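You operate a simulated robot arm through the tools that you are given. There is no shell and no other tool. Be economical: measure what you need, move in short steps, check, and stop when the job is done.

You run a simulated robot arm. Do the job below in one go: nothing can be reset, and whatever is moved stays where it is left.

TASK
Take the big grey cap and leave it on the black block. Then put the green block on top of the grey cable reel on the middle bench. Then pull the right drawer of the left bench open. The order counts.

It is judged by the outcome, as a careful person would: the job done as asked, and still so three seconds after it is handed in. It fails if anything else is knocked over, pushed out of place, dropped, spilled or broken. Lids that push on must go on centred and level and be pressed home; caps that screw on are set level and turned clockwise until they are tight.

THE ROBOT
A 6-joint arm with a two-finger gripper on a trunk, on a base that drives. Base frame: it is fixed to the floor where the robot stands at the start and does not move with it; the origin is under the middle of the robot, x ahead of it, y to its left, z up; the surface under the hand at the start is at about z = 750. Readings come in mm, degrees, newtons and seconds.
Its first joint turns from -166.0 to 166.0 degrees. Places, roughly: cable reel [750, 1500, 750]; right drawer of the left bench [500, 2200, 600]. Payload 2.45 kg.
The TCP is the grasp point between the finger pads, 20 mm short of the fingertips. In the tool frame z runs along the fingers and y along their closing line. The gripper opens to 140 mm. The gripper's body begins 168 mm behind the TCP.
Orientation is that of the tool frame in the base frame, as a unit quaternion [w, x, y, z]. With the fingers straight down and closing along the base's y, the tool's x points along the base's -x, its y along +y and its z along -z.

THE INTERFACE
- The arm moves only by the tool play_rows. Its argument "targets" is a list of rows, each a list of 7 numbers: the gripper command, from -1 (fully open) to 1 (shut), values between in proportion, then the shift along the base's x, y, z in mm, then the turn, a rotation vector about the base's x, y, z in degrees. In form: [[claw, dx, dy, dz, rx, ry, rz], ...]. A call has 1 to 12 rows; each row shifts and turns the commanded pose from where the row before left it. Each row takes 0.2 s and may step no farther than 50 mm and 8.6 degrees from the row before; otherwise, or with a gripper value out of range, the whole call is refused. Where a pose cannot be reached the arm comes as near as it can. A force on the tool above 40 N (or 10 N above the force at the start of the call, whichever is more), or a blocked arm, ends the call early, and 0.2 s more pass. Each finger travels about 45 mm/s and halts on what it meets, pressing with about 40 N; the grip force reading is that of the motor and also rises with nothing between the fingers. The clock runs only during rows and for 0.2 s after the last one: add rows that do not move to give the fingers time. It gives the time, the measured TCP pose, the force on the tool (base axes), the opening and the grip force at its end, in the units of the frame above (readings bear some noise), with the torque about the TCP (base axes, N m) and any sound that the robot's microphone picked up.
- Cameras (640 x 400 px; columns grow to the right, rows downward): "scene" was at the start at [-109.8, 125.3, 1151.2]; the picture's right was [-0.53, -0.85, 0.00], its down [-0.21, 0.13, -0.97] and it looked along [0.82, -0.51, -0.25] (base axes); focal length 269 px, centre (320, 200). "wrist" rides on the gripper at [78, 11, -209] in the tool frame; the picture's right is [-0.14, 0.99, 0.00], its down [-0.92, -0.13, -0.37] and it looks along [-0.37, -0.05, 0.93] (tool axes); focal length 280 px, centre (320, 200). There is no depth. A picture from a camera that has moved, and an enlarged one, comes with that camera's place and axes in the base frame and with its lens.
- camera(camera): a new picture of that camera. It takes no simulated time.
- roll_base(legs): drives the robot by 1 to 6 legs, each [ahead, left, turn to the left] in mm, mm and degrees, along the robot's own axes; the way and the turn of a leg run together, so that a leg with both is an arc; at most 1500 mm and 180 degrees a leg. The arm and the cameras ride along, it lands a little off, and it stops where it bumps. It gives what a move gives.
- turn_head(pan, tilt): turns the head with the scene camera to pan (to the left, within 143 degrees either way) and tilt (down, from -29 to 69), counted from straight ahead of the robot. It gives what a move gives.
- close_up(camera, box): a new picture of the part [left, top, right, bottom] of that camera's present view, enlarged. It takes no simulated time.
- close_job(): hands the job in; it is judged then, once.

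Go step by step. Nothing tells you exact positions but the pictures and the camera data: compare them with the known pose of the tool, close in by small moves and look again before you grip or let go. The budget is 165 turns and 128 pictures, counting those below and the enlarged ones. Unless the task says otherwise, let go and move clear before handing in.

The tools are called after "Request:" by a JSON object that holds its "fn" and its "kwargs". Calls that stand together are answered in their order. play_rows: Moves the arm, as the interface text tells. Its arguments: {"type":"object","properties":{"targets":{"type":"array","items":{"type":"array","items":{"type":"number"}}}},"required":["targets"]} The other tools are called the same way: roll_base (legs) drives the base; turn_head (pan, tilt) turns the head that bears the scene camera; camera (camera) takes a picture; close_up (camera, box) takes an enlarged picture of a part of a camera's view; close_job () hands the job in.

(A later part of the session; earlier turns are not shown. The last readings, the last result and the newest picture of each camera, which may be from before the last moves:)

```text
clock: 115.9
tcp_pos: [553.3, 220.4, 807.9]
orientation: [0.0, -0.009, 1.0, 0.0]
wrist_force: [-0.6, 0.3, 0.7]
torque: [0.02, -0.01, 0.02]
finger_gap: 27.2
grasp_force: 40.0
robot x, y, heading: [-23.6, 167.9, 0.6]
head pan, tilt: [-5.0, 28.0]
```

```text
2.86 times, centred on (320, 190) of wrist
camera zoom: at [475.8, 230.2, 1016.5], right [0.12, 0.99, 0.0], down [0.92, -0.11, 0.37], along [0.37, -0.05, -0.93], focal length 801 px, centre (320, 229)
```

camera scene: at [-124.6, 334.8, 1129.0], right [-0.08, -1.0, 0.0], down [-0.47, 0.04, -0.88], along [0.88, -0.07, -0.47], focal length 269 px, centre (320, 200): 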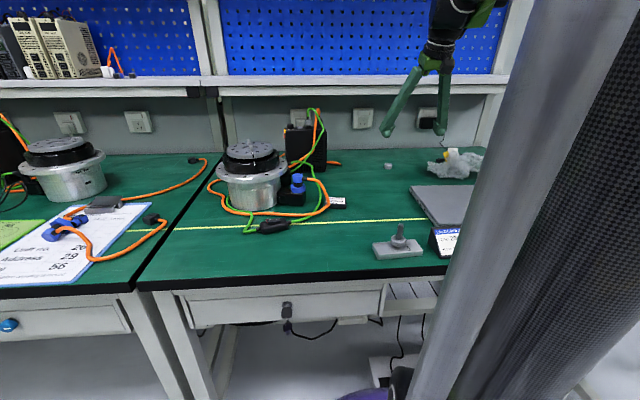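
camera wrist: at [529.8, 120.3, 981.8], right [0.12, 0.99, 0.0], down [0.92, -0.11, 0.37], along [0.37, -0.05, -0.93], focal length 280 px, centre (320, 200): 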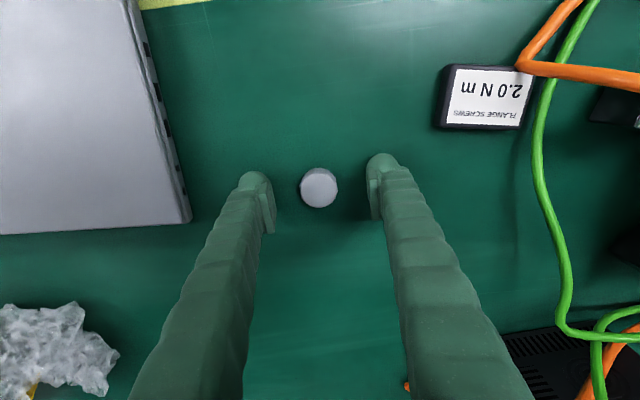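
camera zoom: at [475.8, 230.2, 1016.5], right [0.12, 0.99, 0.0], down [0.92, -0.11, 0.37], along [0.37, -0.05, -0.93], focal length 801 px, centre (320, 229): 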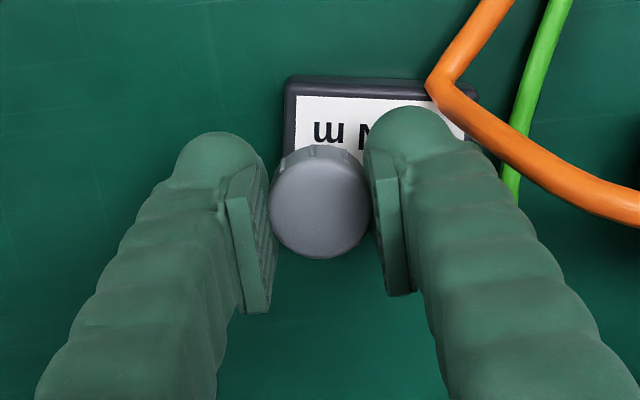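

The cap hovers over the block's near right part. I nudge 4 mm back toward the block centre and lower slowly until it touches.

Request:
{"fn": "play_rows", "kwargs": {"targets": [[1, -4, 3, -4, 0, 0, 0], [1, 0, 0, -5, 0, 0, 0], [1, 0, 0, -4, 0, 0, 0], [1, 0, 0, -2, 0, 0, 0], [1, 0, 0, 0, 0, 0, 0]]}}

Request:
{"fn": "close_up", "kwargs": {"camera": "scene", "box": [310, 160, 370, 210]}}

```text
clock: 117.1
tcp_pos: [549.3, 223.8, 791.8]
orientation: [0.0, -0.009, 1.0, -0.001]
wrist_force: [-1.1, 0.8, 0.7]
torque: [0.01, 0.0, -0.01]
finger_gap: 27.3
grasp_force: 39.8
robot x, y, heading: [-25.7, 167.5, 0.7]
head pan, tilt: [-5.0, 28.0]
```

```text
8.00 times, centred on (340, 185) of scene
camera zoom: at [-124.5, 334.9, 1129.0], right [-0.08, -1.0, 0.0], down [-0.47, 0.04, -0.88], along [0.88, -0.07, -0.47], focal length 2154 px, centre (160, 320)
```

zoom: 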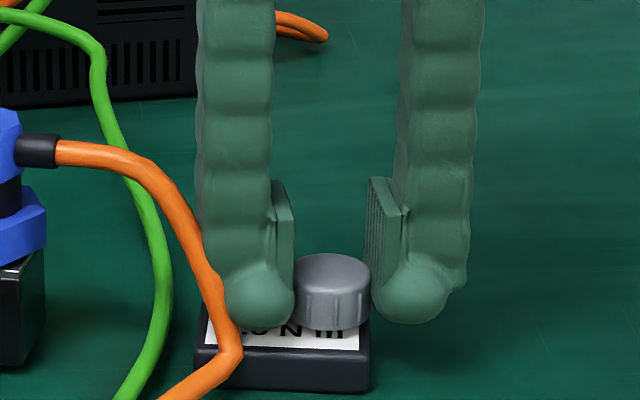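

Request:
{"fn": "play_rows", "kwargs": {"targets": [[1, -1, 1.5, -1, 0, 0, 0], [1, 0, 0, -1.5, 0, 0, 0], [1, 0, 0, -1.5, 0, 0, 0], [1, 0, 0, 0, 0, 0, 0]]}}

Request:
{"fn": "close_up", "kwargs": {"camera": "scene", "box": [310, 160, 370, 210]}}

Request:
{"fn": "close_up", "kwargs": {"camera": "wrist", "box": [240, 130, 420, 250]}}

```text
clock: 118.1
tcp_pos: [548.6, 226.3, 789.2]
orientation: [0.001, -0.008, 1.0, -0.001]
wrist_force: [0.2, 0.2, 0.4]
torque: [-0.03, 0.02, -0.01]
finger_gap: 27.5
grasp_force: 40.3
robot x, y, heading: [-23.0, 170.3, 0.6]
head pan, tilt: [-5.0, 28.0]
```

```text
8.00 times, centred on (340, 185) of scene
camera zoom: at [-124.5, 334.9, 1129.0], right [-0.08, -1.0, 0.0], down [-0.47, 0.04, -0.88], along [0.88, -0.07, -0.47], focal length 2154 px, centre (160, 320)
```

zoom: 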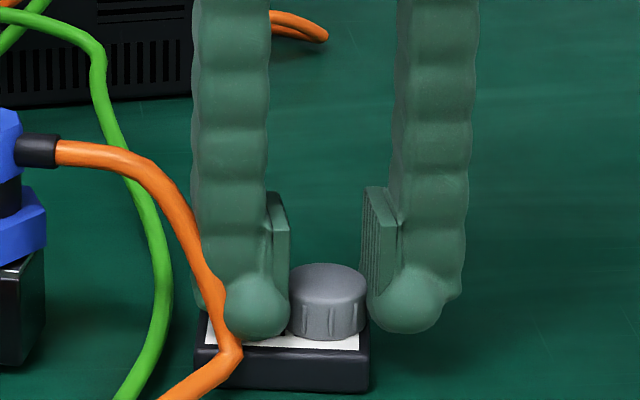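

```text
3.33 times, centred on (330, 190) of wrist
camera zoom: at [471.2, 235.4, 997.8], right [0.12, 0.99, 0.0], down [0.92, -0.11, 0.37], along [0.37, -0.05, -0.93], focal length 935 px, centre (287, 233)
```

zoom: 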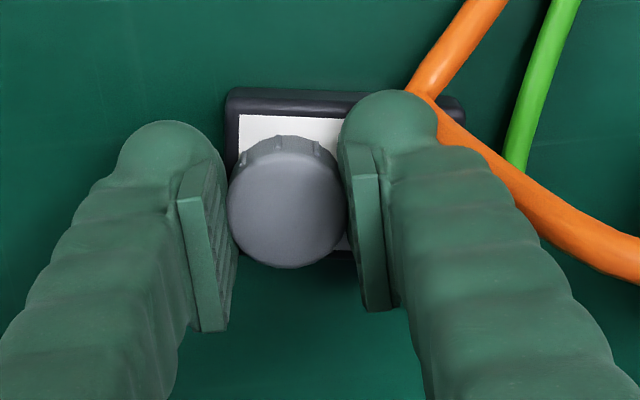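

Request:
{"fn": "play_rows", "kwargs": {"targets": [[1, -3, 0, 0, 0, 0, 0], [1, 0, 0, -1, 0, 0, 0], [1, 0, 0, -1, 0, 0, 0], [1, 0, 0, 0, 0, 0, 0]]}}

Request:
{"fn": "close_up", "kwargs": {"camera": "scene", "box": [310, 160, 370, 210]}}

```text
clock: 119.1
tcp_pos: [545.8, 226.2, 787.8]
orientation: [0.001, -0.008, 1.0, 0.0]
wrist_force: [0.9, -1.1, 8.8]
torque: [-0.03, -0.03, 0.02]
finger_gap: 27.5
grasp_force: 40.3
robot x, y, heading: [-23.1, 168.8, 0.6]
head pan, tilt: [-5.0, 28.0]
```

```text
8.00 times, centred on (340, 185) of scene
camera zoom: at [-124.7, 334.8, 1129.0], right [-0.08, -1.0, 0.0], down [-0.47, 0.04, -0.88], along [0.88, -0.07, -0.47], focal length 2154 px, centre (160, 320)
```

zoom: 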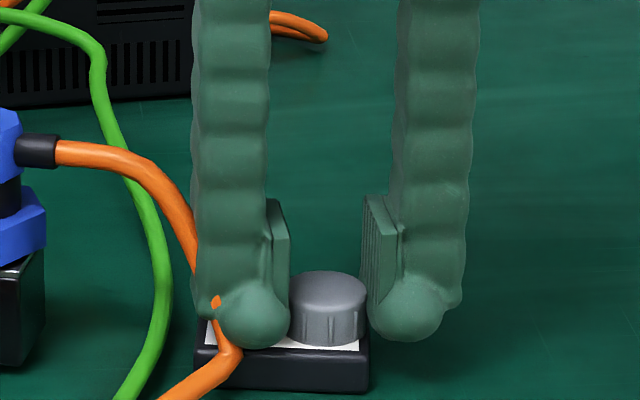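

The cap has touched down (8.8 N). I open the fingers just a little and rise straight up.

Request:
{"fn": "play_rows", "kwargs": {"targets": [[0.6, 0, 0, 0.5, 0, 0, 0], [0.5, 0, 0, 0, 0, 0, 0], [0.45, 0, 0, 0, 0, 0, 0], [0.45, 0, 0, 0, 0, 0, 0], [0.45, 0, 0, 5, 0, 0, 0], [0.45, 0, 0, 10, 0, 0, 0], [0.45, 0, 0, 15, 0, 0, 0], [0.45, 0, 0, 20, 0, 0, 0], [0.45, 0, 0, 0, 0, 0, 0]]}}

Request:
{"fn": "close_up", "kwargs": {"camera": "scene", "box": [290, 140, 380, 220]}}

Request:
{"fn": "close_up", "kwargs": {"camera": "wrist", "box": [240, 90, 420, 250]}}

```text
clock: 121.1
tcp_pos: [545.5, 224.7, 837.7]
orientation: [0.001, -0.009, 1.0, -0.001]
wrist_force: [-0.4, 0.5, 0.0]
torque: [-0.02, -0.02, 0.0]
finger_gap: 38.6
grasp_force: 0.0
robot x, y, heading: [-23.4, 171.6, 0.5]
head pan, tilt: [-5.0, 28.0]
```

```text
5.00 times, centred on (335, 180) of scene
camera zoom: at [-124.5, 334.9, 1129.0], right [-0.08, -1.0, 0.0], down [-0.47, 0.04, -0.88], along [0.88, -0.07, -0.47], focal length 1346 px, centre (245, 300)
```

zoom: 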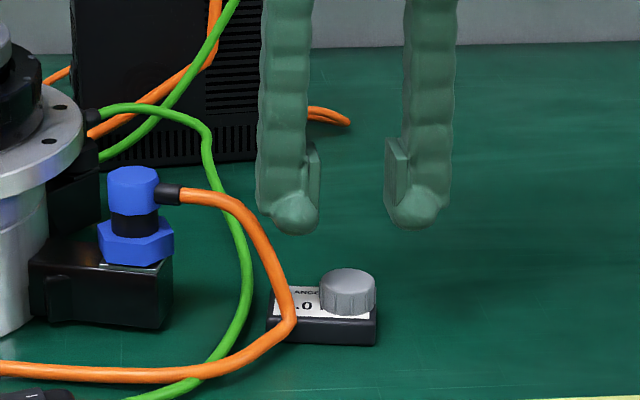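

```text
2.50 times, centred on (330, 170) of wrist
camera zoom: at [468.1, 235.5, 1046.9], right [0.12, 0.99, 0.0], down [0.92, -0.11, 0.37], along [0.37, -0.05, -0.93], focal length 701 px, centre (295, 275)
```

zoom: 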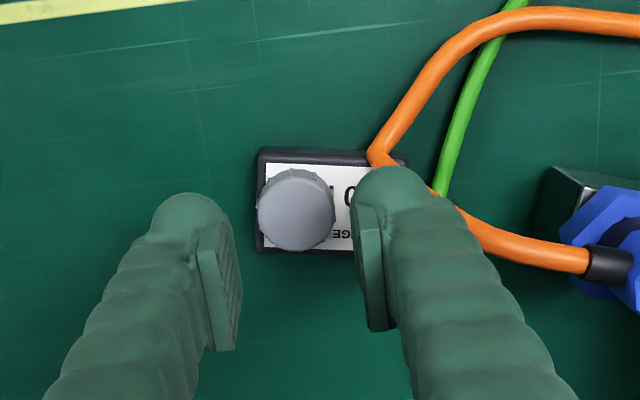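

The cap sits flat on the black block. Next I raise the arm and drive right toward the side table for the green block, turning to face it.

Request:
{"fn": "play_rows", "kwargs": {"targets": [[0.2, 0, 0, 40, 0, 0, 0], [0, 0, 0, 40, 0, 0, 0], [-0.2, 0, -10, 40, 0, 0, 0], [-0.2, 0, -15, 40, 0, 0, 0], [-0.2, 0, -20, 40, 0, 0, 0], [-0.2, 0, -20, 40, 0, 0, 0], [-0.2, 0, -20, 30, 0, 0, 0], [-0.2, 0, 0, 0, 0, 0, 0]]}}

Request:
{"fn": "roll_base", "kwargs": {"legs": [[-40, -330, 0], [0, 0, -65]]}}

Request:
{"fn": "turn_head", "kwargs": {"pan": -5, "tilt": 28}}

Request:
{"fn": "camera", "kwargs": {"camera": "scene"}}

Request:
{"fn": "camera", "kwargs": {"camera": "wrist"}}

```text
clock: 122.9
tcp_pos: [543.5, 141.1, 1107.3]
orientation: [0.001, -0.009, 1.0, -0.001]
wrist_force: [-0.1, -0.1, -0.5]
torque: [-0.04, -0.01, 0.0]
finger_gap: 84.0
grasp_force: 0.1
robot x, y, heading: [-27.0, 164.2, 0.8]
head pan, tilt: [-5.0, 28.0]
```

```text
clock: 127.9
tcp_pos: [155.2, -689.0, 1106.1]
orientation: [-0.001, 0.528, 0.849, -0.001]
wrist_force: [-0.2, 0.5, 0.5]
torque: [0.02, -0.01, 0.02]
finger_gap: 84.3
grasp_force: 0.0
robot x, y, heading: [-58.0, -161.1, -64.0]
head pan, tilt: [-5.0, 28.0]
```

```text
clock: 128.5
tcp_pos: [155.2, -690.6, 1108.2]
orientation: [0.0, 0.528, 0.849, -0.001]
wrist_force: [0.8, 0.3, 0.5]
torque: [0.0, 0.02, 0.0]
finger_gap: 84.1
grasp_force: 0.0
robot x, y, heading: [-60.5, -165.0, -64.0]
head pan, tilt: [-5.0, 28.0]
```

```text
34 pictures are left
camera scene: at [47.2, -1.4, 1129.0], right [-0.93, -0.36, 0.0], down [-0.17, 0.44, -0.88], along [0.31, -0.82, -0.47], focal length 269 px, centre (320, 200)
```

scene: 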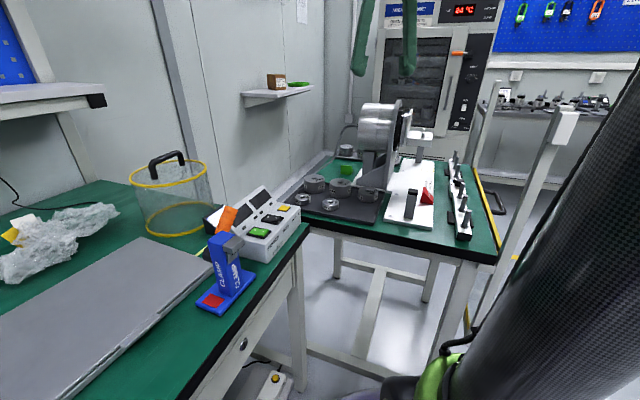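

```text
33 pictures are left
camera wrist: at [131.9, -613.9, 1316.3], right [0.95, 0.31, 0.0], down [0.29, -0.88, 0.37], along [0.11, -0.35, -0.93], focal length 280 px, centre (320, 200)
```

wrist: 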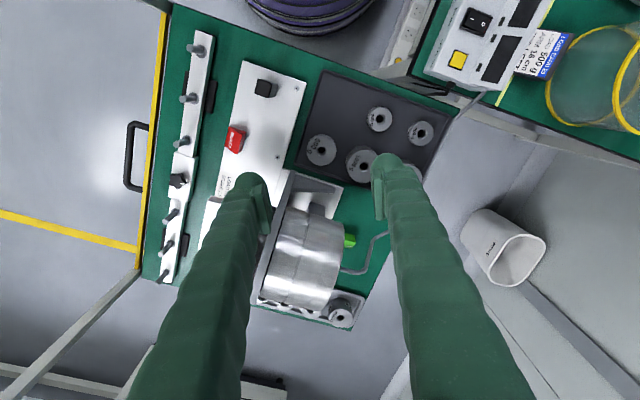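

The green wedge is at about [289, -887], beside the load stand's drum. I turn the tool so that it closes along y with the wrist camera on the +x side, away from the drum, moving high above it.

Request:
{"fn": "play_rows", "kwargs": {"targets": [[-0.2, 12, -12, 2, 0, 0, -8.3], [-0.2, 12, -12, 2, 0, 0, -8.3], [-0.2, 12, -12, 2, 0, 0, -8.3], [-0.2, 12, -13, 2, 0, 0, -8.3], [-0.2, 12, -13, 2, 0, 0, -8.3], [-0.2, 12, -14, 2, 0, 0, -8.3], [-0.2, 12, -14, 0, 0, 0, -8.3], [-0.2, 12, -14, 0, 0, 0, -8.3], [-0.2, 12, -14, 0, 0, 0, -8.3], [-0.2, 12, -14, 0, 0, 0, -8.3], [-0.2, 12, -14, 0, 0, 0, -8.3], [-0.2, 10, -14, 0, 0, 0, -8.3]]}}

Request:
{"fn": "play_rows", "kwargs": {"targets": [[-0.2, 0, -10, 0, 0, 0, -8.3], [-0.2, 0, -10, 0, 0, 0, -8.3], [-0.2, 0, 0, 0, 0, 0, 0]]}}

Request:
{"fn": "camera", "kwargs": {"camera": "wrist"}}

```text
clock: 131.1
tcp_pos: [298.4, -849.7, 1119.3]
orientation: [-0.002, 0.99, 0.143, 0.0]
wrist_force: [0.9, 0.5, 0.6]
torque: [-0.01, 0.0, 0.01]
finger_gap: 84.0
grasp_force: 0.1
robot x, y, heading: [-60.5, -163.7, -63.7]
head pan, tilt: [-5.0, 28.0]
```

```text
clock: 131.9
tcp_pos: [299.5, -869.6, 1119.9]
orientation: [0.0, 1.0, 0.001, -0.001]
wrist_force: [-0.1, 0.3, -0.3]
torque: [0.03, -0.03, 0.0]
finger_gap: 84.0
grasp_force: 0.1
robot x, y, heading: [-60.0, -163.1, -63.9]
head pan, tilt: [-5.0, 28.0]
```

```text
32 pictures are left
camera wrist: at [378.1, -881.3, 1328.6], right [-0.14, -0.99, 0.0], down [-0.92, 0.13, 0.37], along [-0.37, 0.05, -0.93], focal length 280 px, centre (320, 200)
```

wrist: 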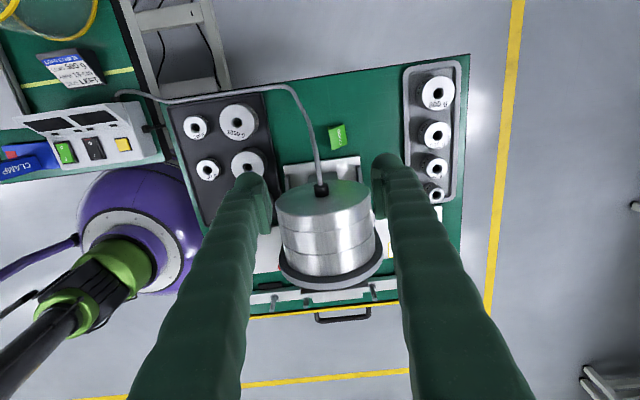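

I zoom in on the green wedge and the cable beside it.

Request:
{"fn": "close_up", "kwargs": {"camera": "wrist", "box": [270, 80, 400, 200]}}

Request:
{"fn": "close_up", "kwargs": {"camera": "scene", "box": [320, 80, 440, 210]}}

```text
3.33 times, centred on (335, 140) of wrist
camera zoom: at [378.1, -881.3, 1328.6], right [-0.14, -0.99, 0.0], down [-0.92, 0.13, 0.37], along [-0.37, 0.05, -0.93], focal length 935 px, centre (270, 400)
```

zoom: 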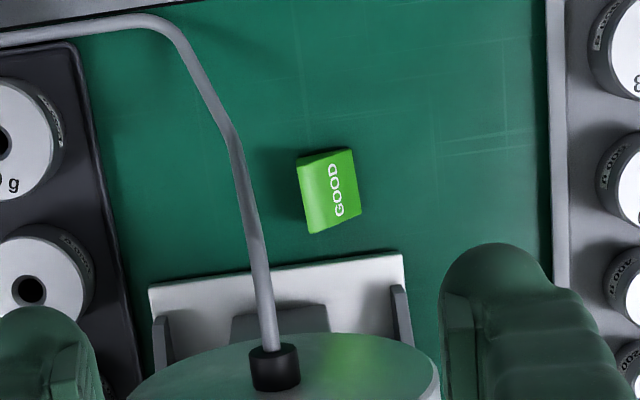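

```text
3.08 times, centred on (380, 145) of scene
camera zoom: at [47.3, -1.5, 1129.0], right [-0.93, -0.36, 0.0], down [-0.17, 0.44, -0.88], along [0.31, -0.82, -0.47], focal length 828 px, centre (135, 369)
```

zoom: 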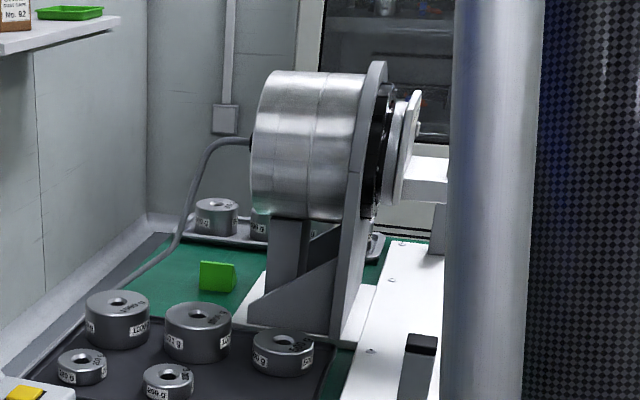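

The wedge's vertical triangular ends face ±x, so I must close along x, with the hand leaning 25° toward -y to clear the drum. First I drive 60 mm closer, then reorient high up at x ≈ 345.

Request:
{"fn": "roll_base", "kwargs": {"legs": [[60, 0, 0]]}}

Request:
{"fn": "play_rows", "kwargs": {"targets": [[0, 2, -2, 0, 0, 0, 8.2], [0.1, 2, -2, 0, 0, 0, 8.2], [0.1, 2, -3, 0, 0, 0, 8.2], [0.1, 2, -3, 0, 0, 0, 8.2], [0.1, 2, -3, 0, 0, 0, 8.2], [0.1, 2, -3, 0, 0, 0, 8.2], [0.1, 2, -3, 0, 0, 0, 8.2], [0.1, 2, -3, 0, 0, 0, 8.2], [0.1, 2, -3, 0, 0, 0, 8.2], [0.1, 2, -3, 0, 0, 0, 8.1], [0.1, 0, 0, 0, 0, 0, 8.1]]}}

Request:
{"fn": "play_rows", "kwargs": {"targets": [[0.1, 0, -3, -10, 6.25, 0, 0], [0.1, 0, -3, -15, 6.25, 0, 0], [0.1, 0, -3, -20, 6.25, 0, 0], [0.1, 0, -3, -25, 6.25, 0, 0], [0.1, 0, 0, -25, 0, 0, 0], [0.1, 0, 0, -25, 0, 0, 0], [0.1, 0, 0, 0, 0, 0, 0]]}}

Request:
{"fn": "camera", "kwargs": {"camera": "wrist"}}

```text
clock: 132.9
tcp_pos: [325.6, -923.5, 1119.1]
orientation: [-0.001, 1.0, 0.0, -0.001]
wrist_force: [0.7, 0.6, 0.7]
torque: [0.02, 0.01, 0.03]
finger_gap: 83.9
grasp_force: 0.1
robot x, y, heading: [-34.3, -214.7, -64.2]
head pan, tilt: [-5.0, 28.0]
```

```text
clock: 135.3
tcp_pos: [344.8, -952.7, 1118.9]
orientation: [-0.001, 0.706, 0.708, -0.001]
wrist_force: [-0.4, 0.1, 1.3]
torque: [0.01, 0.01, -0.03]
finger_gap: 62.9
grasp_force: 0.0
robot x, y, heading: [-34.7, -215.0, -64.5]
head pan, tilt: [-5.0, 28.0]
```

```text
clock: 136.9
tcp_pos: [345.2, -964.9, 998.4]
orientation: [-0.154, 0.69, 0.69, 0.152]
wrist_force: [0.6, -0.4, 0.0]
torque: [-0.01, 0.01, -0.01]
finger_gap: 62.9
grasp_force: 0.1
robot x, y, heading: [-34.5, -218.3, -63.7]
head pan, tilt: [-5.0, 28.0]
```

```text
29 pictures are left
camera wrist: at [357.3, -981.7, 1221.9], right [0.99, -0.12, -0.06], down [-0.13, -0.99, -0.05], along [-0.05, 0.06, -1.0], focal length 280 px, centre (320, 200)
```

wrist: 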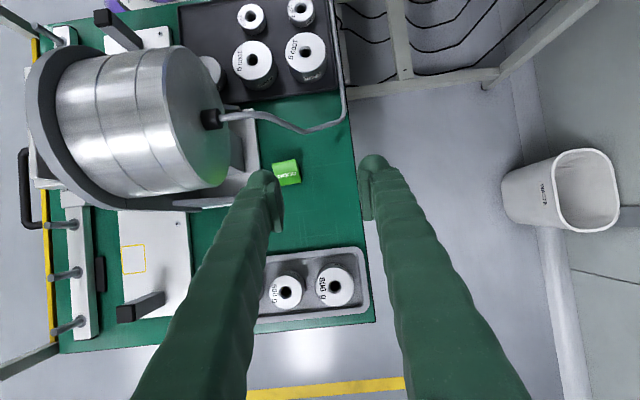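

Geometry agrees: wedge at [285, -902]. I go down to the start of the slanted approach and shift over.

Request:
{"fn": "play_rows", "kwargs": {"targets": [[0.1, 0, 0, -28, 0, 0, 0], [0.1, 0, 0, -28, 0, 0, 0], [0.1, 0, 0, -28, 0, 0, 0], [0.1, -20, 0, 0, 0, 0, 0], [0.1, -20, 0, 0, 0, 0, 0], [0.1, -20, 0, 0, 0, 0, 0], [0.1, 0, 10.6, -22.7, 0, 0, 0], [0.1, 0, 10.6, -22.7, 0, 0, 0], [0.1, 0, 10.6, -22.7, 0, 0, 0], [0.1, 0, 10.6, -22.7, 0, 0, 0], [0.1, 0, 0, 0, 0, 0, 0]]}}

Request:
{"fn": "camera", "kwargs": {"camera": "wrist"}}

```text
clock: 139.3
tcp_pos: [283.8, -921.7, 824.4]
orientation: [-0.153, 0.69, 0.691, 0.152]
wrist_force: [0.3, 0.5, -0.3]
torque: [0.02, -0.02, -0.01]
finger_gap: 62.9
grasp_force: 0.1
robot x, y, heading: [-33.3, -219.1, -64.0]
head pan, tilt: [-5.0, 28.0]
```

```text
28 pictures are left
camera wrist: at [297.1, -937.8, 1047.7], right [0.99, -0.12, -0.06], down [-0.13, -0.99, -0.05], along [-0.05, 0.06, -1.0], focal length 280 px, centre (320, 200)
```

wrist: 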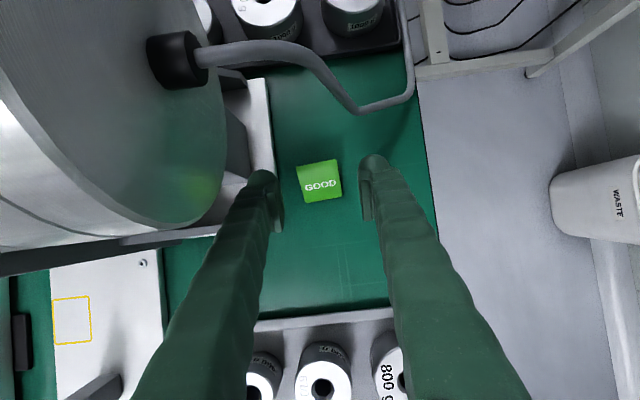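

Well lined up. I finish the slanted approach and check before closing.

Request:
{"fn": "play_rows", "kwargs": {"targets": [[0.1, 1, 7, -15, 0, 0, 0], [0.1, 1, 7, -15, 0, 0, 0], [0.1, 0, 6, -12, 0, 0, 0], [0.1, 0, 1, -3, 0, 0, 0], [0.1, 0, 0, 0, 0, 0, 0]]}}

Request:
{"fn": "close_up", "kwargs": {"camera": "wrist", "box": [220, 110, 420, 260]}}

```text
clock: 140.5
tcp_pos: [287.7, -899.8, 778.0]
orientation: [-0.154, 0.689, 0.691, 0.152]
wrist_force: [5.1, 0.5, 7.9]
torque: [0.01, 0.27, -0.01]
finger_gap: 60.0
grasp_force: 0.1
robot x, y, heading: [-37.4, -218.1, -64.2]
head pan, tilt: [-5.0, 28.0]
```

```text
2.67 times, centred on (320, 185) of wrist
camera zoom: at [299.9, -917.5, 1002.2], right [0.99, -0.12, -0.06], down [-0.13, -0.99, -0.05], along [-0.05, 0.06, -1.0], focal length 748 px, centre (320, 240)
```

zoom: 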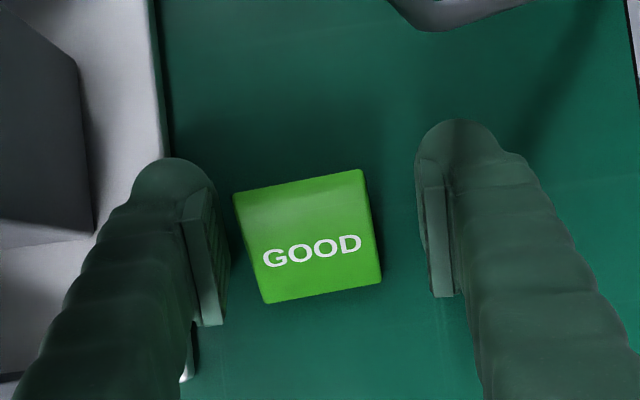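

The -x finger brushes the stand's base plate. I lift a little, narrow the opening to about 53 mm and come back down 1 mm higher.

Request:
{"fn": "play_rows", "kwargs": {"targets": [[0.1, 1, -2, 6, 0, 0, 0], [0.24, 0, 0, 0, 0, 0, 0], [0.24, 0, 0, 0, 0, 0, 0], [0.24, -1, 1, -4, 0, 0, 0], [0.24, 0, 0, 0, 0, 0, 0]]}}

Request:
{"fn": "close_up", "kwargs": {"camera": "wrist", "box": [220, 110, 420, 260]}}

```text
clock: 141.7
tcp_pos: [286.9, -902.0, 781.4]
orientation: [-0.153, 0.691, 0.69, 0.152]
wrist_force: [0.3, 0.4, 1.4]
torque: [0.02, 0.02, 0.02]
finger_gap: 53.2
grasp_force: 0.1
robot x, y, heading: [-35.8, -217.9, -64.3]
head pan, tilt: [-5.0, 28.0]
```

```text
2.67 times, centred on (320, 185) of wrist
camera zoom: at [299.0, -919.4, 1004.0], right [0.99, -0.12, -0.06], down [-0.13, -0.99, -0.05], along [-0.05, 0.06, -1.0], focal length 748 px, centre (320, 240)
```

zoom: 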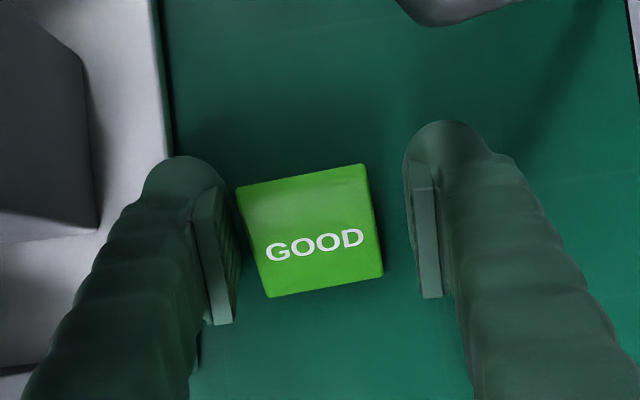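

Free of contact. Now I close on the wedge.

Request:
{"fn": "play_rows", "kwargs": {"targets": [[0.35, 0, 0, 0, 0, 0, 0], [0.5, 0, 0, 0, 0, 0, 0], [0.7, 0, 0, 0, 0, 0, 0], [1, 0, 0, 0, 0, 0, 0], [1, 0, 0, 0, 0, 0, 0], [1, 0, 0, 0, 0, 0, 0]]}}

Request:
{"fn": "close_up", "kwargs": {"camera": "wrist", "box": [220, 110, 420, 260]}}

```text
clock: 143.1
tcp_pos: [287.1, -902.7, 780.6]
orientation: [-0.153, 0.69, 0.691, 0.153]
wrist_force: [0.8, 0.3, 0.3]
torque: [0.01, -0.03, 0.01]
finger_gap: 38.1
grasp_force: 40.4
robot x, y, heading: [-37.3, -219.8, -64.1]
head pan, tilt: [-5.0, 28.0]
```

```text
2.67 times, centred on (320, 185) of wrist
camera zoom: at [299.0, -919.4, 1004.0], right [0.99, -0.12, -0.06], down [-0.13, -0.99, -0.05], along [-0.05, 0.06, -1.0], focal length 748 px, centre (320, 240)
```

zoom: 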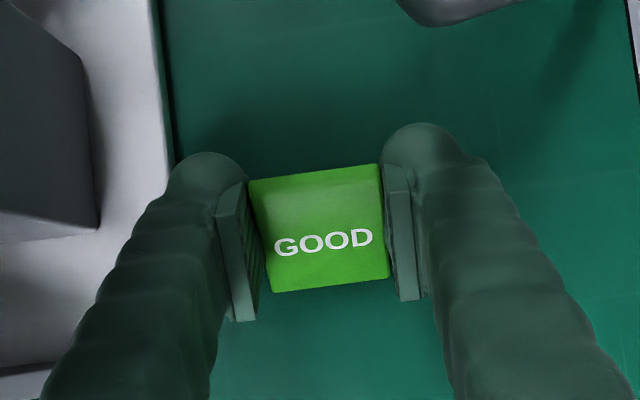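

Solid grip. I withdraw back along the slanted path, gently.

Request:
{"fn": "play_rows", "kwargs": {"targets": [[1, 0, 0, 4, 0, 0, 0], [1, 0, -4, 9, 0, 0, 0], [1, 0, -7, 15, 0, 0, 0], [1, 0, -8, 18, 0, 0, 0], [1, 0, -9, 19, 0, 0, 0], [1, 0, -9, 19, 0, 0, 0], [1, 0, -9, 19, 0, 0, 0], [1, 8, -9, 19, 0, 0, 0], [1, 12, -6, 12, 0, 0, 0], [1, 15, 0, 5, 0, 0, 0], [1, 15, 0, 5, 0, 0, 0], [1, 8, 0, 0, 0, 0, 0]]}}

Request:
{"fn": "camera", "kwargs": {"camera": "wrist"}}

```text
clock: 145.7
tcp_pos: [342.6, -962.2, 925.1]
orientation: [-0.154, 0.691, 0.69, 0.153]
wrist_force: [-0.1, 0.1, -0.6]
torque: [0.03, 0.03, 0.02]
finger_gap: 38.0
grasp_force: 40.3
robot x, y, heading: [-36.6, -217.6, -64.4]
head pan, tilt: [-5.0, 28.0]
```

```text
24 pictures are left
camera wrist: at [356.5, -979.8, 1148.0], right [0.99, -0.12, -0.06], down [-0.13, -0.99, -0.05], along [-0.05, 0.06, -1.0], focal length 280 px, centre (320, 200)
```

wrist: 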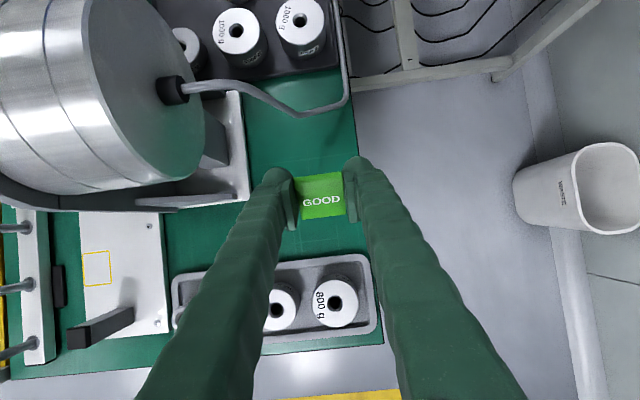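

The green block is held. I raise it well above the drum and bring the arm back over toward the robot.

Request:
{"fn": "play_rows", "kwargs": {"targets": [[1, 0, 0, 20, 0, 0, 0], [1, 0, 0, 30, 0, 0, 0], [1, 0, 2, 35, 0, 0, 0], [1, 0, 5, 35, 0, 0, 0], [1, 0, 8, 35, 0, 0, 0], [1, -5, 10, 30, 0, 0, 0], [1, -12, 20, 5, 0, 0, 0], [1, -18, 25, 0, 0, 0, 0], [1, -20, 28, 0, 0, 0, 0], [1, -22, 30, 0, 0, 0, 0], [1, -20, 28, 0, 0, 0, 0], [1, -15, 20, 0, 0, 0, 0]]}}

Request:
{"fn": "play_rows", "kwargs": {"targets": [[1, -12, 15, 0, 0, 0, 0], [1, -12, 15, 0, 0, 0, 0], [1, -12, 12, 0, 0, 0, 0], [1, 0, 0, 0, 0, 0, 0]]}}

Request:
{"fn": "roll_base", "kwargs": {"legs": [[-70, 0, 0], [0, 0, 64]]}}

```text
clock: 148.3
tcp_pos: [231.8, -787.2, 1115.1]
orientation: [-0.154, 0.69, 0.69, 0.152]
wrist_force: [-0.1, -0.8, -0.4]
torque: [0.04, 0.02, -0.02]
finger_gap: 38.3
grasp_force: 39.8
robot x, y, heading: [-38.0, -217.8, -63.8]
head pan, tilt: [-5.0, 28.0]
```

```text
clock: 149.3
tcp_pos: [198.7, -744.4, 1115.5]
orientation: [-0.154, 0.689, 0.691, 0.152]
wrist_force: [-1.0, 0.2, -0.3]
torque: [0.0, 0.02, 0.0]
finger_gap: 38.3
grasp_force: 40.4
robot x, y, heading: [-35.3, -213.8, -64.2]
head pan, tilt: [-5.0, 28.0]
```

```text
clock: 153.1
tcp_pos: [511.5, -188.6, 1115.6]
orientation: [-0.211, 0.228, 0.949, 0.049]
wrist_force: [0.2, -0.5, 0.4]
torque: [0.03, 0.02, -0.02]
finger_gap: 38.0
grasp_force: 40.3
robot x, y, heading: [-64.9, -152.1, -1.1]
head pan, tilt: [-5.0, 28.0]
```

Still held. Now I turn the leaning hand about the vertical so the fingers will point forward at the reel.

Request:
{"fn": "play_rows", "kwargs": {"targets": [[1, 0, 0, 0, 0, 0, -5], [1, 0, 0, 0, 0, 0, -8.4], [1, 0, 0, 0, 0, 0, -8.4], [1, 0, 0, 0, 0, 0, -8.4], [1, 0, 0, 0, 0, 0, -8.4], [1, 0, 0, 0, 0, 0, -8.4], [1, 0, 0, 0, 0, 0, -8.4], [1, 0, 0, 0, 0, 0, -8.4], [1, 0, 0, 0, 0, 0, -8.4], [1, 0, 0, 0, 0, 0, 0]]}}

Request:
{"fn": "play_rows", "kwargs": {"targets": [[1, 0, 0, 0, 0, 0, -5], [1, 0, 0, 0, 0, 0, -8.4], [1, 0, 0, 0, 0, 0, -8.4], [1, 0, 0, 0, 0, 0, -8.4], [1, 0, 0, 0, 0, 0, -8.4], [1, 0, 0, 0, 0, 0, -8.4], [1, 0, 0, 0, 0, 0, -8.4], [1, 0, 0, 0, 0, 0, 0]]}}

```text
clock: 155.3
tcp_pos: [511.3, -189.1, 1116.2]
orientation: [-0.141, 0.745, 0.631, 0.165]
wrist_force: [0.5, -0.2, -1.2]
torque: [0.03, 0.0, -0.01]
finger_gap: 38.0
grasp_force: 40.3
robot x, y, heading: [-64.4, -151.2, -1.4]
head pan, tilt: [-5.0, 28.0]
```

```text
clock: 157.1
tcp_pos: [511.3, -188.4, 1115.5]
orientation: [-0.048, 0.953, 0.213, 0.211]
wrist_force: [-0.3, -0.1, -1.3]
torque: [-0.03, 0.01, 0.0]
finger_gap: 38.3
grasp_force: 40.0
robot x, y, heading: [-62.4, -152.4, -1.6]
head pan, tilt: [-5.0, 28.0]
```

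Orientation is right. I drive left to the middle bench's reel with the arm high.

Request:
{"fn": "roll_base", "kwargs": {"legs": [[20, 1000, 1.5], [0, 640, 0]]}}

Request:
{"fn": "camera", "kwargs": {"camera": "scene"}}

Request:
{"fn": "camera", "kwargs": {"camera": "wrist"}}

```text
clock: 165.5
tcp_pos: [517.3, 1484.1, 1116.1]
orientation: [-0.053, 0.948, 0.234, 0.209]
wrist_force: [-0.6, -0.6, -0.9]
torque: [0.03, 0.01, -0.03]
finger_gap: 38.2
grasp_force: 39.4
robot x, y, heading: [-60.5, 1491.1, 1.0]
head pan, tilt: [-5.0, 28.0]
```

```text
23 pictures are left
camera scene: at [-160.6, 1658.1, 1129.0], right [-0.07, -1.0, 0.0], down [-0.47, 0.03, -0.88], along [0.88, -0.06, -0.47], focal length 269 px, centre (320, 200)
```

scene: 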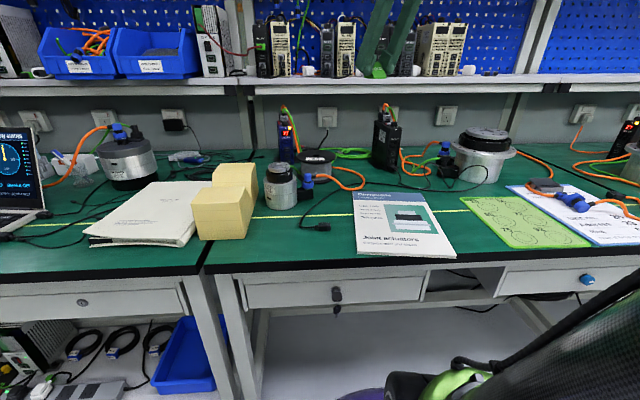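

```text
22 pictures are left
camera wrist: at [508.8, 1466.2, 1339.2], right [0.35, -0.93, -0.06], down [-0.94, -0.35, -0.05], along [0.03, 0.07, -1.0], focal length 280 px, centre (320, 200)
```

wrist: 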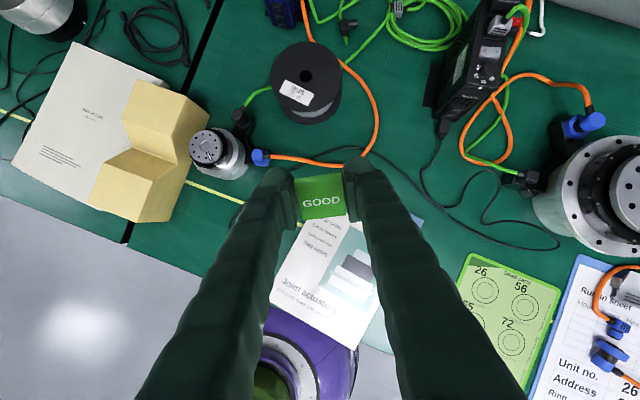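

The reel's top is at about [735, 1607, 822]. I shift the base 110 mm left and bring the block forward and down to about 70 mm above it.

Request:
{"fn": "roll_base", "kwargs": {"legs": [[0, 110, -1]]}}

Request:
{"fn": "play_rows", "kwargs": {"targets": [[1, 10, 0, -10, 0, 0, 0], [1, 20, 0, -18, 0, 0, 0], [1, 25, 0, -22, 0, 0, 0], [1, 25, 0, -22, 0, 0, 0], [1, 25, 0, -22, 0, 0, 0], [1, 25, 0, -22, 0, 0, 0], [1, 25, 0, -22, 0, 0, 0], [1, 22, 0, -22, 0, 0, 0], [1, 15, 0, -15, 0, 0, 0], [1, 8, 0, -10, 0, 0, 0], [1, 0, 0, 0, 0, 0, 0]]}}

Request:
{"fn": "camera", "kwargs": {"camera": "wrist"}}

Request:
{"fn": "close_up", "kwargs": {"camera": "scene", "box": [270, 70, 440, 210]}}

```text
clock: 166.7
tcp_pos: [515.4, 1580.4, 1115.4]
orientation: [-0.05, 0.95, 0.225, 0.209]
wrist_force: [0.2, 0.4, -1.1]
torque: [0.02, -0.02, 0.02]
finger_gap: 38.4
grasp_force: 39.8
robot x, y, heading: [-58.7, 1601.3, 0.0]
head pan, tilt: [-5.0, 28.0]
```

```text
clock: 169.1
tcp_pos: [717.9, 1578.5, 931.2]
orientation: [-0.051, 0.95, 0.225, 0.209]
wrist_force: [-0.1, -0.3, -0.8]
torque: [0.0, 0.03, 0.0]
finger_gap: 38.1
grasp_force: 39.7
robot x, y, heading: [-60.7, 1600.5, 0.3]
head pan, tilt: [-5.0, 28.0]
```

```text
21 pictures are left
camera wrist: at [708.4, 1561.5, 1154.5], right [0.33, -0.94, -0.06], down [-0.94, -0.33, -0.05], along [0.03, 0.07, -1.0], focal length 280 px, centre (320, 200)
```

wrist: 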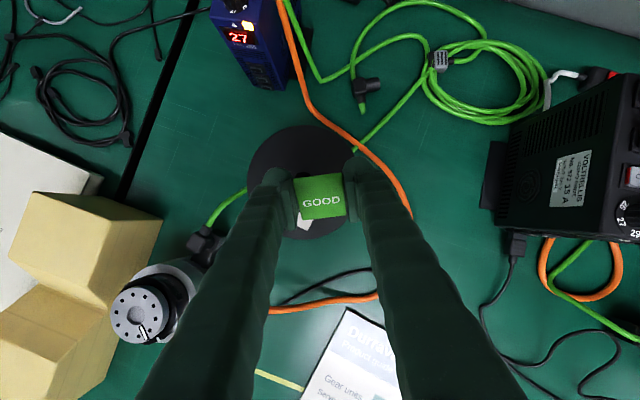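

```text
2.86 times, centred on (355, 140) of scene
camera zoom: at [-158.4, 1767.5, 1129.0], right [-0.09, -1.0, 0.0], down [-0.47, 0.04, -0.88], along [0.88, -0.08, -0.47], focal length 769 px, centre (220, 371)
```

zoom: 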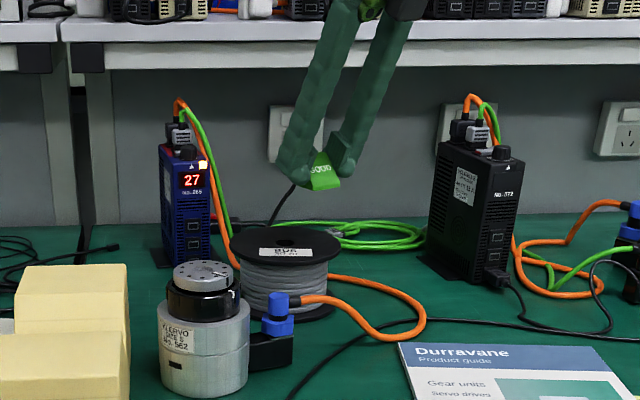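

Reel centre at about [731, 1609]; I shift 30 mm left, 10 mm forward, and lower to about 10 mm above.

Request:
{"fn": "play_rows", "kwargs": {"targets": [[1, 3, 8, -4, 0, 0, 0], [1, 3, 11, -8, 0, 0, 0], [1, 4, 11, -12, 0, 0, 0], [1, 0, 0, -14, 0, 0, 0], [1, 0, 0, -14, 0, 0, 0], [1, 0, 0, -10, 0, 0, 0], [1, 0, 0, -5, 0, 0, 0], [1, 0, 0, 0, 0, 0, 0]]}}

Request:
{"fn": "close_up", "kwargs": {"camera": "scene", "box": [310, 110, 390, 180]}}

Request:
{"fn": "camera", "kwargs": {"camera": "wrist"}}

```text
clock: 170.9
tcp_pos: [727.4, 1610.8, 864.0]
orientation: [-0.052, 0.95, 0.226, 0.21]
wrist_force: [0.2, -0.3, -0.4]
torque: [0.0, 0.02, 0.01]
finger_gap: 38.1
grasp_force: 39.9
robot x, y, heading: [-61.5, 1601.8, 0.1]
head pan, tilt: [-5.0, 28.0]
```

```text
5.71 times, centred on (350, 145) of scene
camera zoom: at [-158.4, 1767.5, 1129.0], right [-0.09, -1.0, 0.0], down [-0.47, 0.04, -0.88], along [0.88, -0.08, -0.47], focal length 1538 px, centre (149, 514)
```

zoom: 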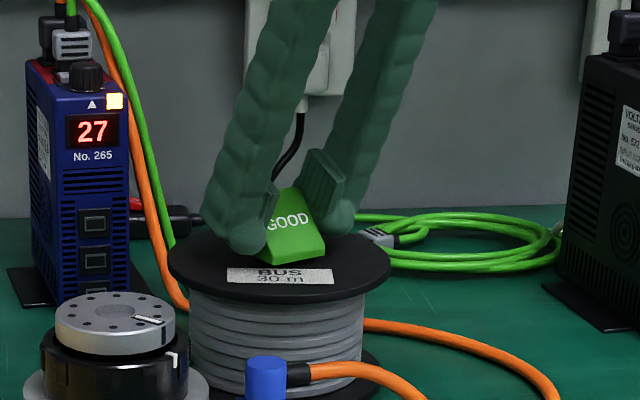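

```text
18 pictures are left
camera wrist: at [717.9, 1592.8, 1086.2], right [0.33, -0.94, -0.06], down [-0.94, -0.33, -0.05], along [0.03, 0.07, -1.0], focal length 280 px, centre (320, 200)
```

wrist: 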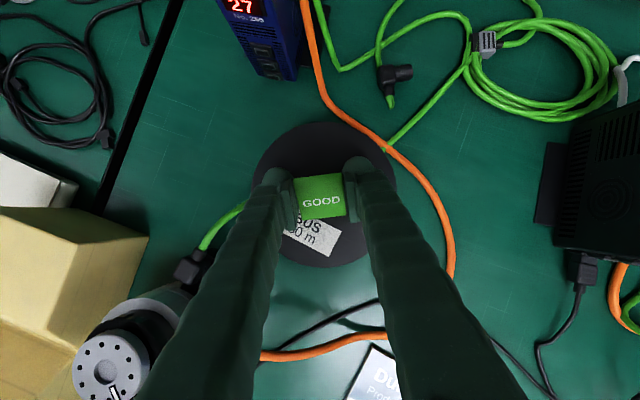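

Centred over the reel. I lower in small steps until contact.

Request:
{"fn": "play_rows", "kwargs": {"targets": [[1, 0, 0, -2, 0, 0, 0], [1, 0, 0, -2, 0, 0, 0], [1, 0, 0, -2, 0, 0, 0], [1, 0, 0, -1.5, 0, 0, 0], [1, 0, 0, 0, 0, 0, 0]]}}

```text
clock: 172.1
tcp_pos: [726.9, 1609.9, 857.8]
orientation: [-0.051, 0.95, 0.224, 0.211]
wrist_force: [4.3, -0.9, 29.2]
torque: [0.02, -0.14, 0.0]
finger_gap: 37.9
grasp_force: 40.5
robot x, y, heading: [-58.5, 1605.0, 0.3]
head pan, tilt: [-5.0, 28.0]
```

Contact. I ease off 1 mm, open the fingers slightly and back out along the finger axis.

Request:
{"fn": "play_rows", "kwargs": {"targets": [[1, 0, 0, 1, 0, 0, 0], [0.5, 0, 0, 0, 0, 0, 0], [0.4, 0, 0, 0, 0, 0, 0], [0.3, 0, 0, 0, 0, 0, 0], [0.25, 0, 0, 0, 0, 0, 0], [0.25, 0, 0, 0, 0, 0, 0]]}}

Request:
{"fn": "close_up", "kwargs": {"camera": "scene", "box": [310, 110, 390, 180]}}

```text
clock: 173.5
tcp_pos: [726.5, 1611.6, 857.0]
orientation: [-0.05, 0.95, 0.225, 0.209]
wrist_force: [0.6, 0.1, 0.3]
torque: [0.02, 0.03, 0.01]
finger_gap: 52.4
grasp_force: 0.2
robot x, y, heading: [-58.3, 1603.6, -0.0]
head pan, tilt: [-5.0, 28.0]
```

```text
5.71 times, centred on (350, 145) of scene
camera zoom: at [-158.5, 1767.5, 1129.0], right [-0.09, -1.0, 0.0], down [-0.47, 0.04, -0.88], along [0.88, -0.08, -0.47], focal length 1538 px, centre (149, 514)
```

zoom: 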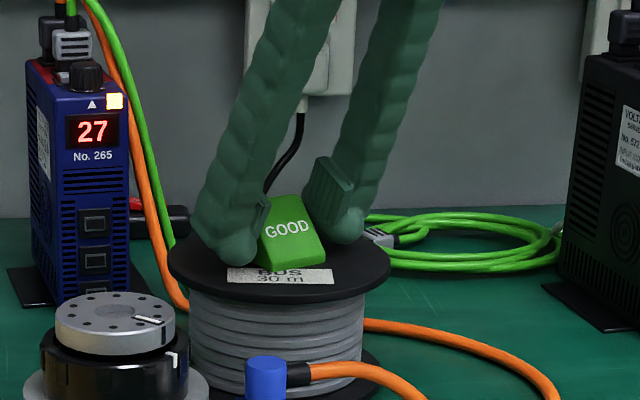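

The block stands free on the reel. I back out along the finger axis.

Request:
{"fn": "play_rows", "kwargs": {"targets": [[0.25, -3, -1.5, 7, 0, 0, 0], [0.25, -6, -3, 14, 0, 0, 0], [0.25, -9, -4.5, 22, 0, 0, 0], [0.25, -11, -5.6, 27, 0, 0, 0], [0.25, -11, -5.6, 27, 0, 0, 0], [0.25, -11, -5.6, 27, 0, 0, 0], [0.25, -11, -5.6, 27, 0, 0, 0], [0.25, -20, -5, 20, 0, 0, 0], [0.25, -30, 0, 10, 0, 0, 0], [0.25, -30, 0, 10, 0, 0, 0], [0.25, -30, 0, 10, 0, 0, 0], [0.25, 0, 0, 0, 0, 0, 0]]}}

Request:
{"fn": "close_up", "kwargs": {"camera": "scene", "box": [270, 80, 430, 200]}}

```text
clock: 176.1
tcp_pos: [554.9, 1573.9, 1061.2]
orientation: [-0.05, 0.95, 0.225, 0.21]
wrist_force: [0.2, -0.4, -0.4]
torque: [-0.05, -0.02, 0.01]
finger_gap: 52.3
grasp_force: 0.1
robot x, y, heading: [-60.1, 1599.6, 0.1]
head pan, tilt: [-5.0, 28.0]
```

```text
3.33 times, centred on (350, 140) of scene
camera zoom: at [-158.5, 1767.5, 1129.0], right [-0.09, -1.0, 0.0], down [-0.47, 0.04, -0.88], along [0.88, -0.08, -0.47], focal length 897 px, centre (220, 400)
```

zoom: 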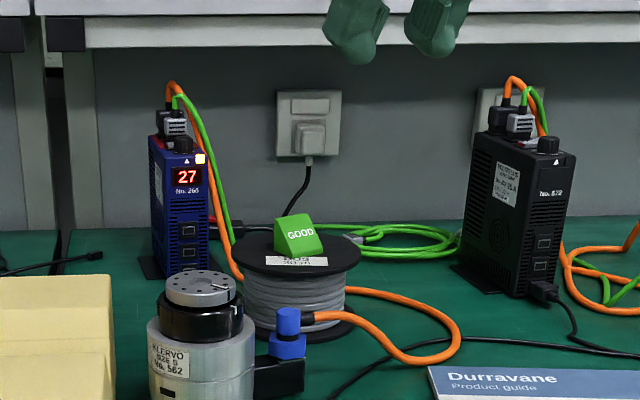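

The green block sits squarely on the reel. Now the drawer: its knob is at about [312, 2170, 628]. I drive back and left to stand square in front of it and look.

Request:
{"fn": "roll_base", "kwargs": {"legs": [[-390, 0, 0], [0, 575, 0]]}}

Request:
{"fn": "turn_head", "kwargs": {"pan": -8, "tilt": 35}}

Request:
{"fn": "camera", "kwargs": {"camera": "scene"}}

```text
clock: 181.3
tcp_pos: [171.2, 2142.6, 1061.1]
orientation: [-0.051, 0.95, 0.227, 0.209]
wrist_force: [-0.7, 0.0, -0.5]
torque: [0.0, -0.01, 0.03]
finger_gap: 52.5
grasp_force: 0.0
robot x, y, heading: [-446.5, 2165.4, 0.5]
head pan, tilt: [-5.0, 28.0]
```

```text
clock: 182.0
tcp_pos: [170.6, 2141.4, 1061.3]
orientation: [-0.051, 0.949, 0.228, 0.21]
wrist_force: [-0.4, -0.1, -0.5]
torque: [-0.01, 0.0, 0.01]
finger_gap: 52.5
grasp_force: 0.0
robot x, y, heading: [-443.8, 2160.1, 0.4]
head pan, tilt: [-8.0, 35.0]
```

```text
15 pictures are left
camera scene: at [-547.3, 2325.2, 1118.1], right [-0.13, -0.99, 0.0], down [-0.57, 0.07, -0.82], along [0.81, -0.11, -0.57], focal length 269 px, centre (320, 200)
```

scene: 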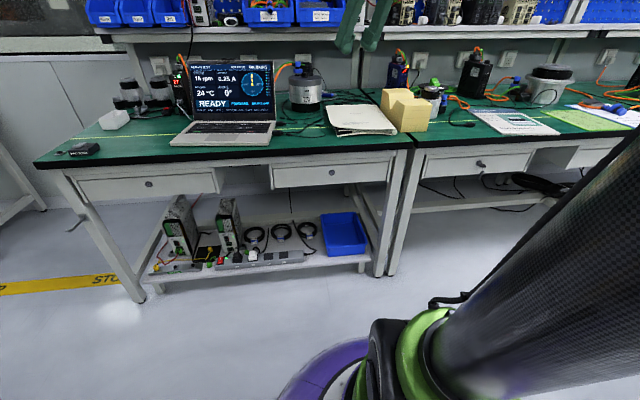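

Request:
{"fn": "close_up", "kwargs": {"camera": "scene", "box": [265, 145, 405, 205]}}

```text
4.57 times, centred on (335, 175) of scene
camera zoom: at [-547.3, 2325.2, 1118.1], right [-0.13, -0.99, 0.0], down [-0.57, 0.07, -0.82], along [0.81, -0.11, -0.57], focal length 1231 px, centre (251, 314)
```

zoom: 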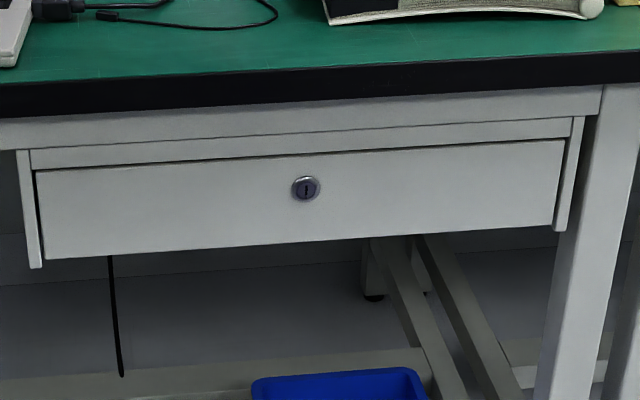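

The drawer only has a protruding round lock, no handle. I'll orient the tool horizontally (pointing at the drawer, camera on top) in front of it and look closer.

Request:
{"fn": "play_rows", "kwargs": {"targets": [[0.1, -5, 5, -15, 0, 0, -6.6], [0.1, -5, 5, -15, 0, 0, -6.6], [0.1, -5, 5, -20, 0, 0, -6.6], [0.1, -5, 5, -25, 0, 0, -6.7], [0.1, -5, 0, -30, 0, -8.1, 0], [0.1, -5, 0, -30, 0, -8.1, 0], [0.1, -5, 0, -30, 0, -8.1, 0], [0.1, -5, 0, -30, 0, -8.1, 0], [0.1, 0, 0, 0, 0, 0, 0]]}}

Request:
{"fn": "play_rows", "kwargs": {"targets": [[0.1, -5, 0, -30, 0, -8.1, 0], [0.1, -5, 0, -30, 0, -8.1, 0], [0.1, -5, 0, -30, 0, -8.1, 0], [0.1, -5, 0, -30, 0, -8.1, 0], [0.1, 0, 0, -30, 0, 0, 0], [0.1, 0, 0, -30, 0, 0, 0], [0.1, 0, 0, 0, 0, 0, 0]]}}

Request:
{"fn": "camera", "kwargs": {"camera": "wrist"}}

```text
clock: 184.0
tcp_pos: [130.8, 2134.2, 862.6]
orientation: [-0.001, 0.877, 0.005, 0.48]
wrist_force: [-0.5, 0.6, 0.1]
torque: [-0.02, -0.03, -0.04]
finger_gap: 62.9
grasp_force: 0.0
out of reach, approached as far as the arm can: row 4
robot x, y, heading: [-441.5, 2162.3, 0.6]
head pan, tilt: [-8.0, 35.0]
```

```text
clock: 185.6
tcp_pos: [107.6, 2133.2, 802.4]
orientation: [0.001, 0.71, 0.005, 0.705]
wrist_force: [0.0, 0.8, 0.8]
torque: [-0.03, 0.03, 0.02]
finger_gap: 62.9
grasp_force: 0.1
out of reach, approached as far as the arm can: row 4, 5, 6
robot x, y, heading: [-446.0, 2162.2, 0.5]
head pan, tilt: [-8.0, 35.0]
```

```text
13 pictures are left
camera wrist: at [-99.3, 2122.8, 882.5], right [0.0, -0.99, -0.13], down [-0.38, 0.12, -0.92], along [0.93, 0.05, -0.37], focal length 280 px, centre (320, 200)
```

wrist: 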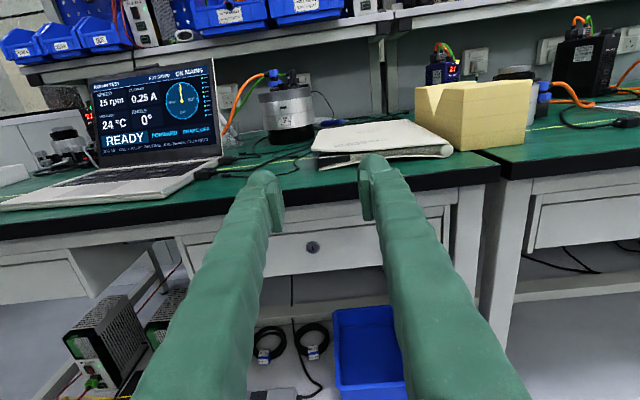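

The knob is at about [315, 2167, 633]. The arm can't get low this close in, so I back the robot off 200 mm and extend the arm.

Request:
{"fn": "roll_base", "kwargs": {"legs": [[-200, 0, 0]]}}

Request:
{"fn": "play_rows", "kwargs": {"targets": [[0.1, 25, 3, 0, 0, 0, 0], [0.1, 25, 4, 0, 0, 0, 0], [0.1, 25, 4, 0, 0, 0, 0], [0.1, 25, 4, 0, 0, 0, 0], [0.1, 25, 4, 0, 0, 0, 0], [0.1, 25, 4, 0, 0, 0, 0], [0.1, 25, 4, 0, 0, 0, 0], [0.1, 25, 4, 0, 0, 0, 0], [0.1, 0, 0, 0, 0, 0, 0]]}}

```text
clock: 187.2
tcp_pos: [-92.5, 2130.4, 801.5]
orientation: [0.002, 0.71, 0.005, 0.704]
wrist_force: [-0.6, 0.7, -0.3]
torque: [0.02, -0.01, -0.03]
finger_gap: 63.1
grasp_force: 0.2
robot x, y, heading: [-644.5, 2156.2, 0.5]
head pan, tilt: [-8.0, 35.0]
```

```text
clock: 189.2
tcp_pos: [106.7, 2164.5, 802.2]
orientation: [0.0, 0.71, 0.006, 0.705]
wrist_force: [-0.6, 0.6, 0.5]
torque: [-0.01, 0.0, -0.02]
finger_gap: 62.9
grasp_force: 0.0
robot x, y, heading: [-645.5, 2161.2, 0.3]
head pan, tilt: [-8.0, 35.0]
```

Request:
{"fn": "play_rows", "kwargs": {"targets": [[0.1, 0, 0, -25, 0, 0, 0], [0.1, 0, 0, -25, 0, 0, 0], [0.1, 0, 0, -25, 0, 0, 0], [0.1, 0, 0, -25, 0, 0, 0], [0.1, 0, 0, -25, 0, 0, 0], [0.1, 0, 0, -25, 0, 0, 0], [0.1, 0, 0, -20, 0, 0, 0], [0.1, 0, 0, 0, 0, 0, 0]]}}

Request:
{"fn": "close_up", "kwargs": {"camera": "wrist", "box": [220, 80, 420, 230]}}

```text
clock: 191.0
tcp_pos: [148.9, 2162.3, 753.0]
orientation: [0.002, 0.711, 0.004, 0.703]
wrist_force: [0.1, 0.6, -0.1]
torque: [-0.01, 0.05, 0.03]
finger_gap: 63.1
grasp_force: 0.1
out of reach, approached as far as the arm can: row 2, 3, 4, 5, 6, 7
robot x, y, heading: [-648.9, 2162.0, 0.5]
head pan, tilt: [-8.0, 35.0]
```

```text
2.67 times, centred on (320, 155) of wrist
camera zoom: at [-58.0, 2151.8, 834.7], right [0.0, -0.99, -0.13], down [-0.38, 0.12, -0.92], along [0.93, 0.05, -0.38], focal length 748 px, centre (320, 320)
```

zoom: 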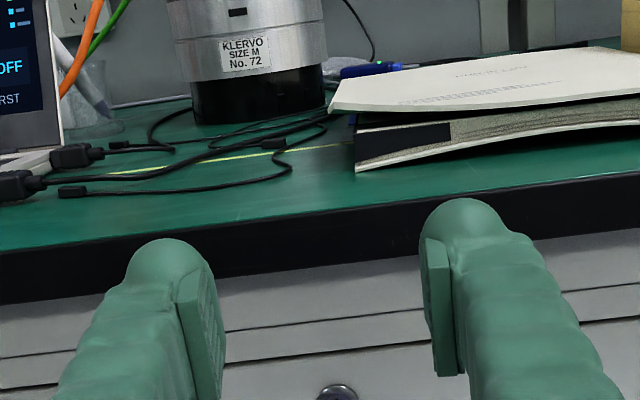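

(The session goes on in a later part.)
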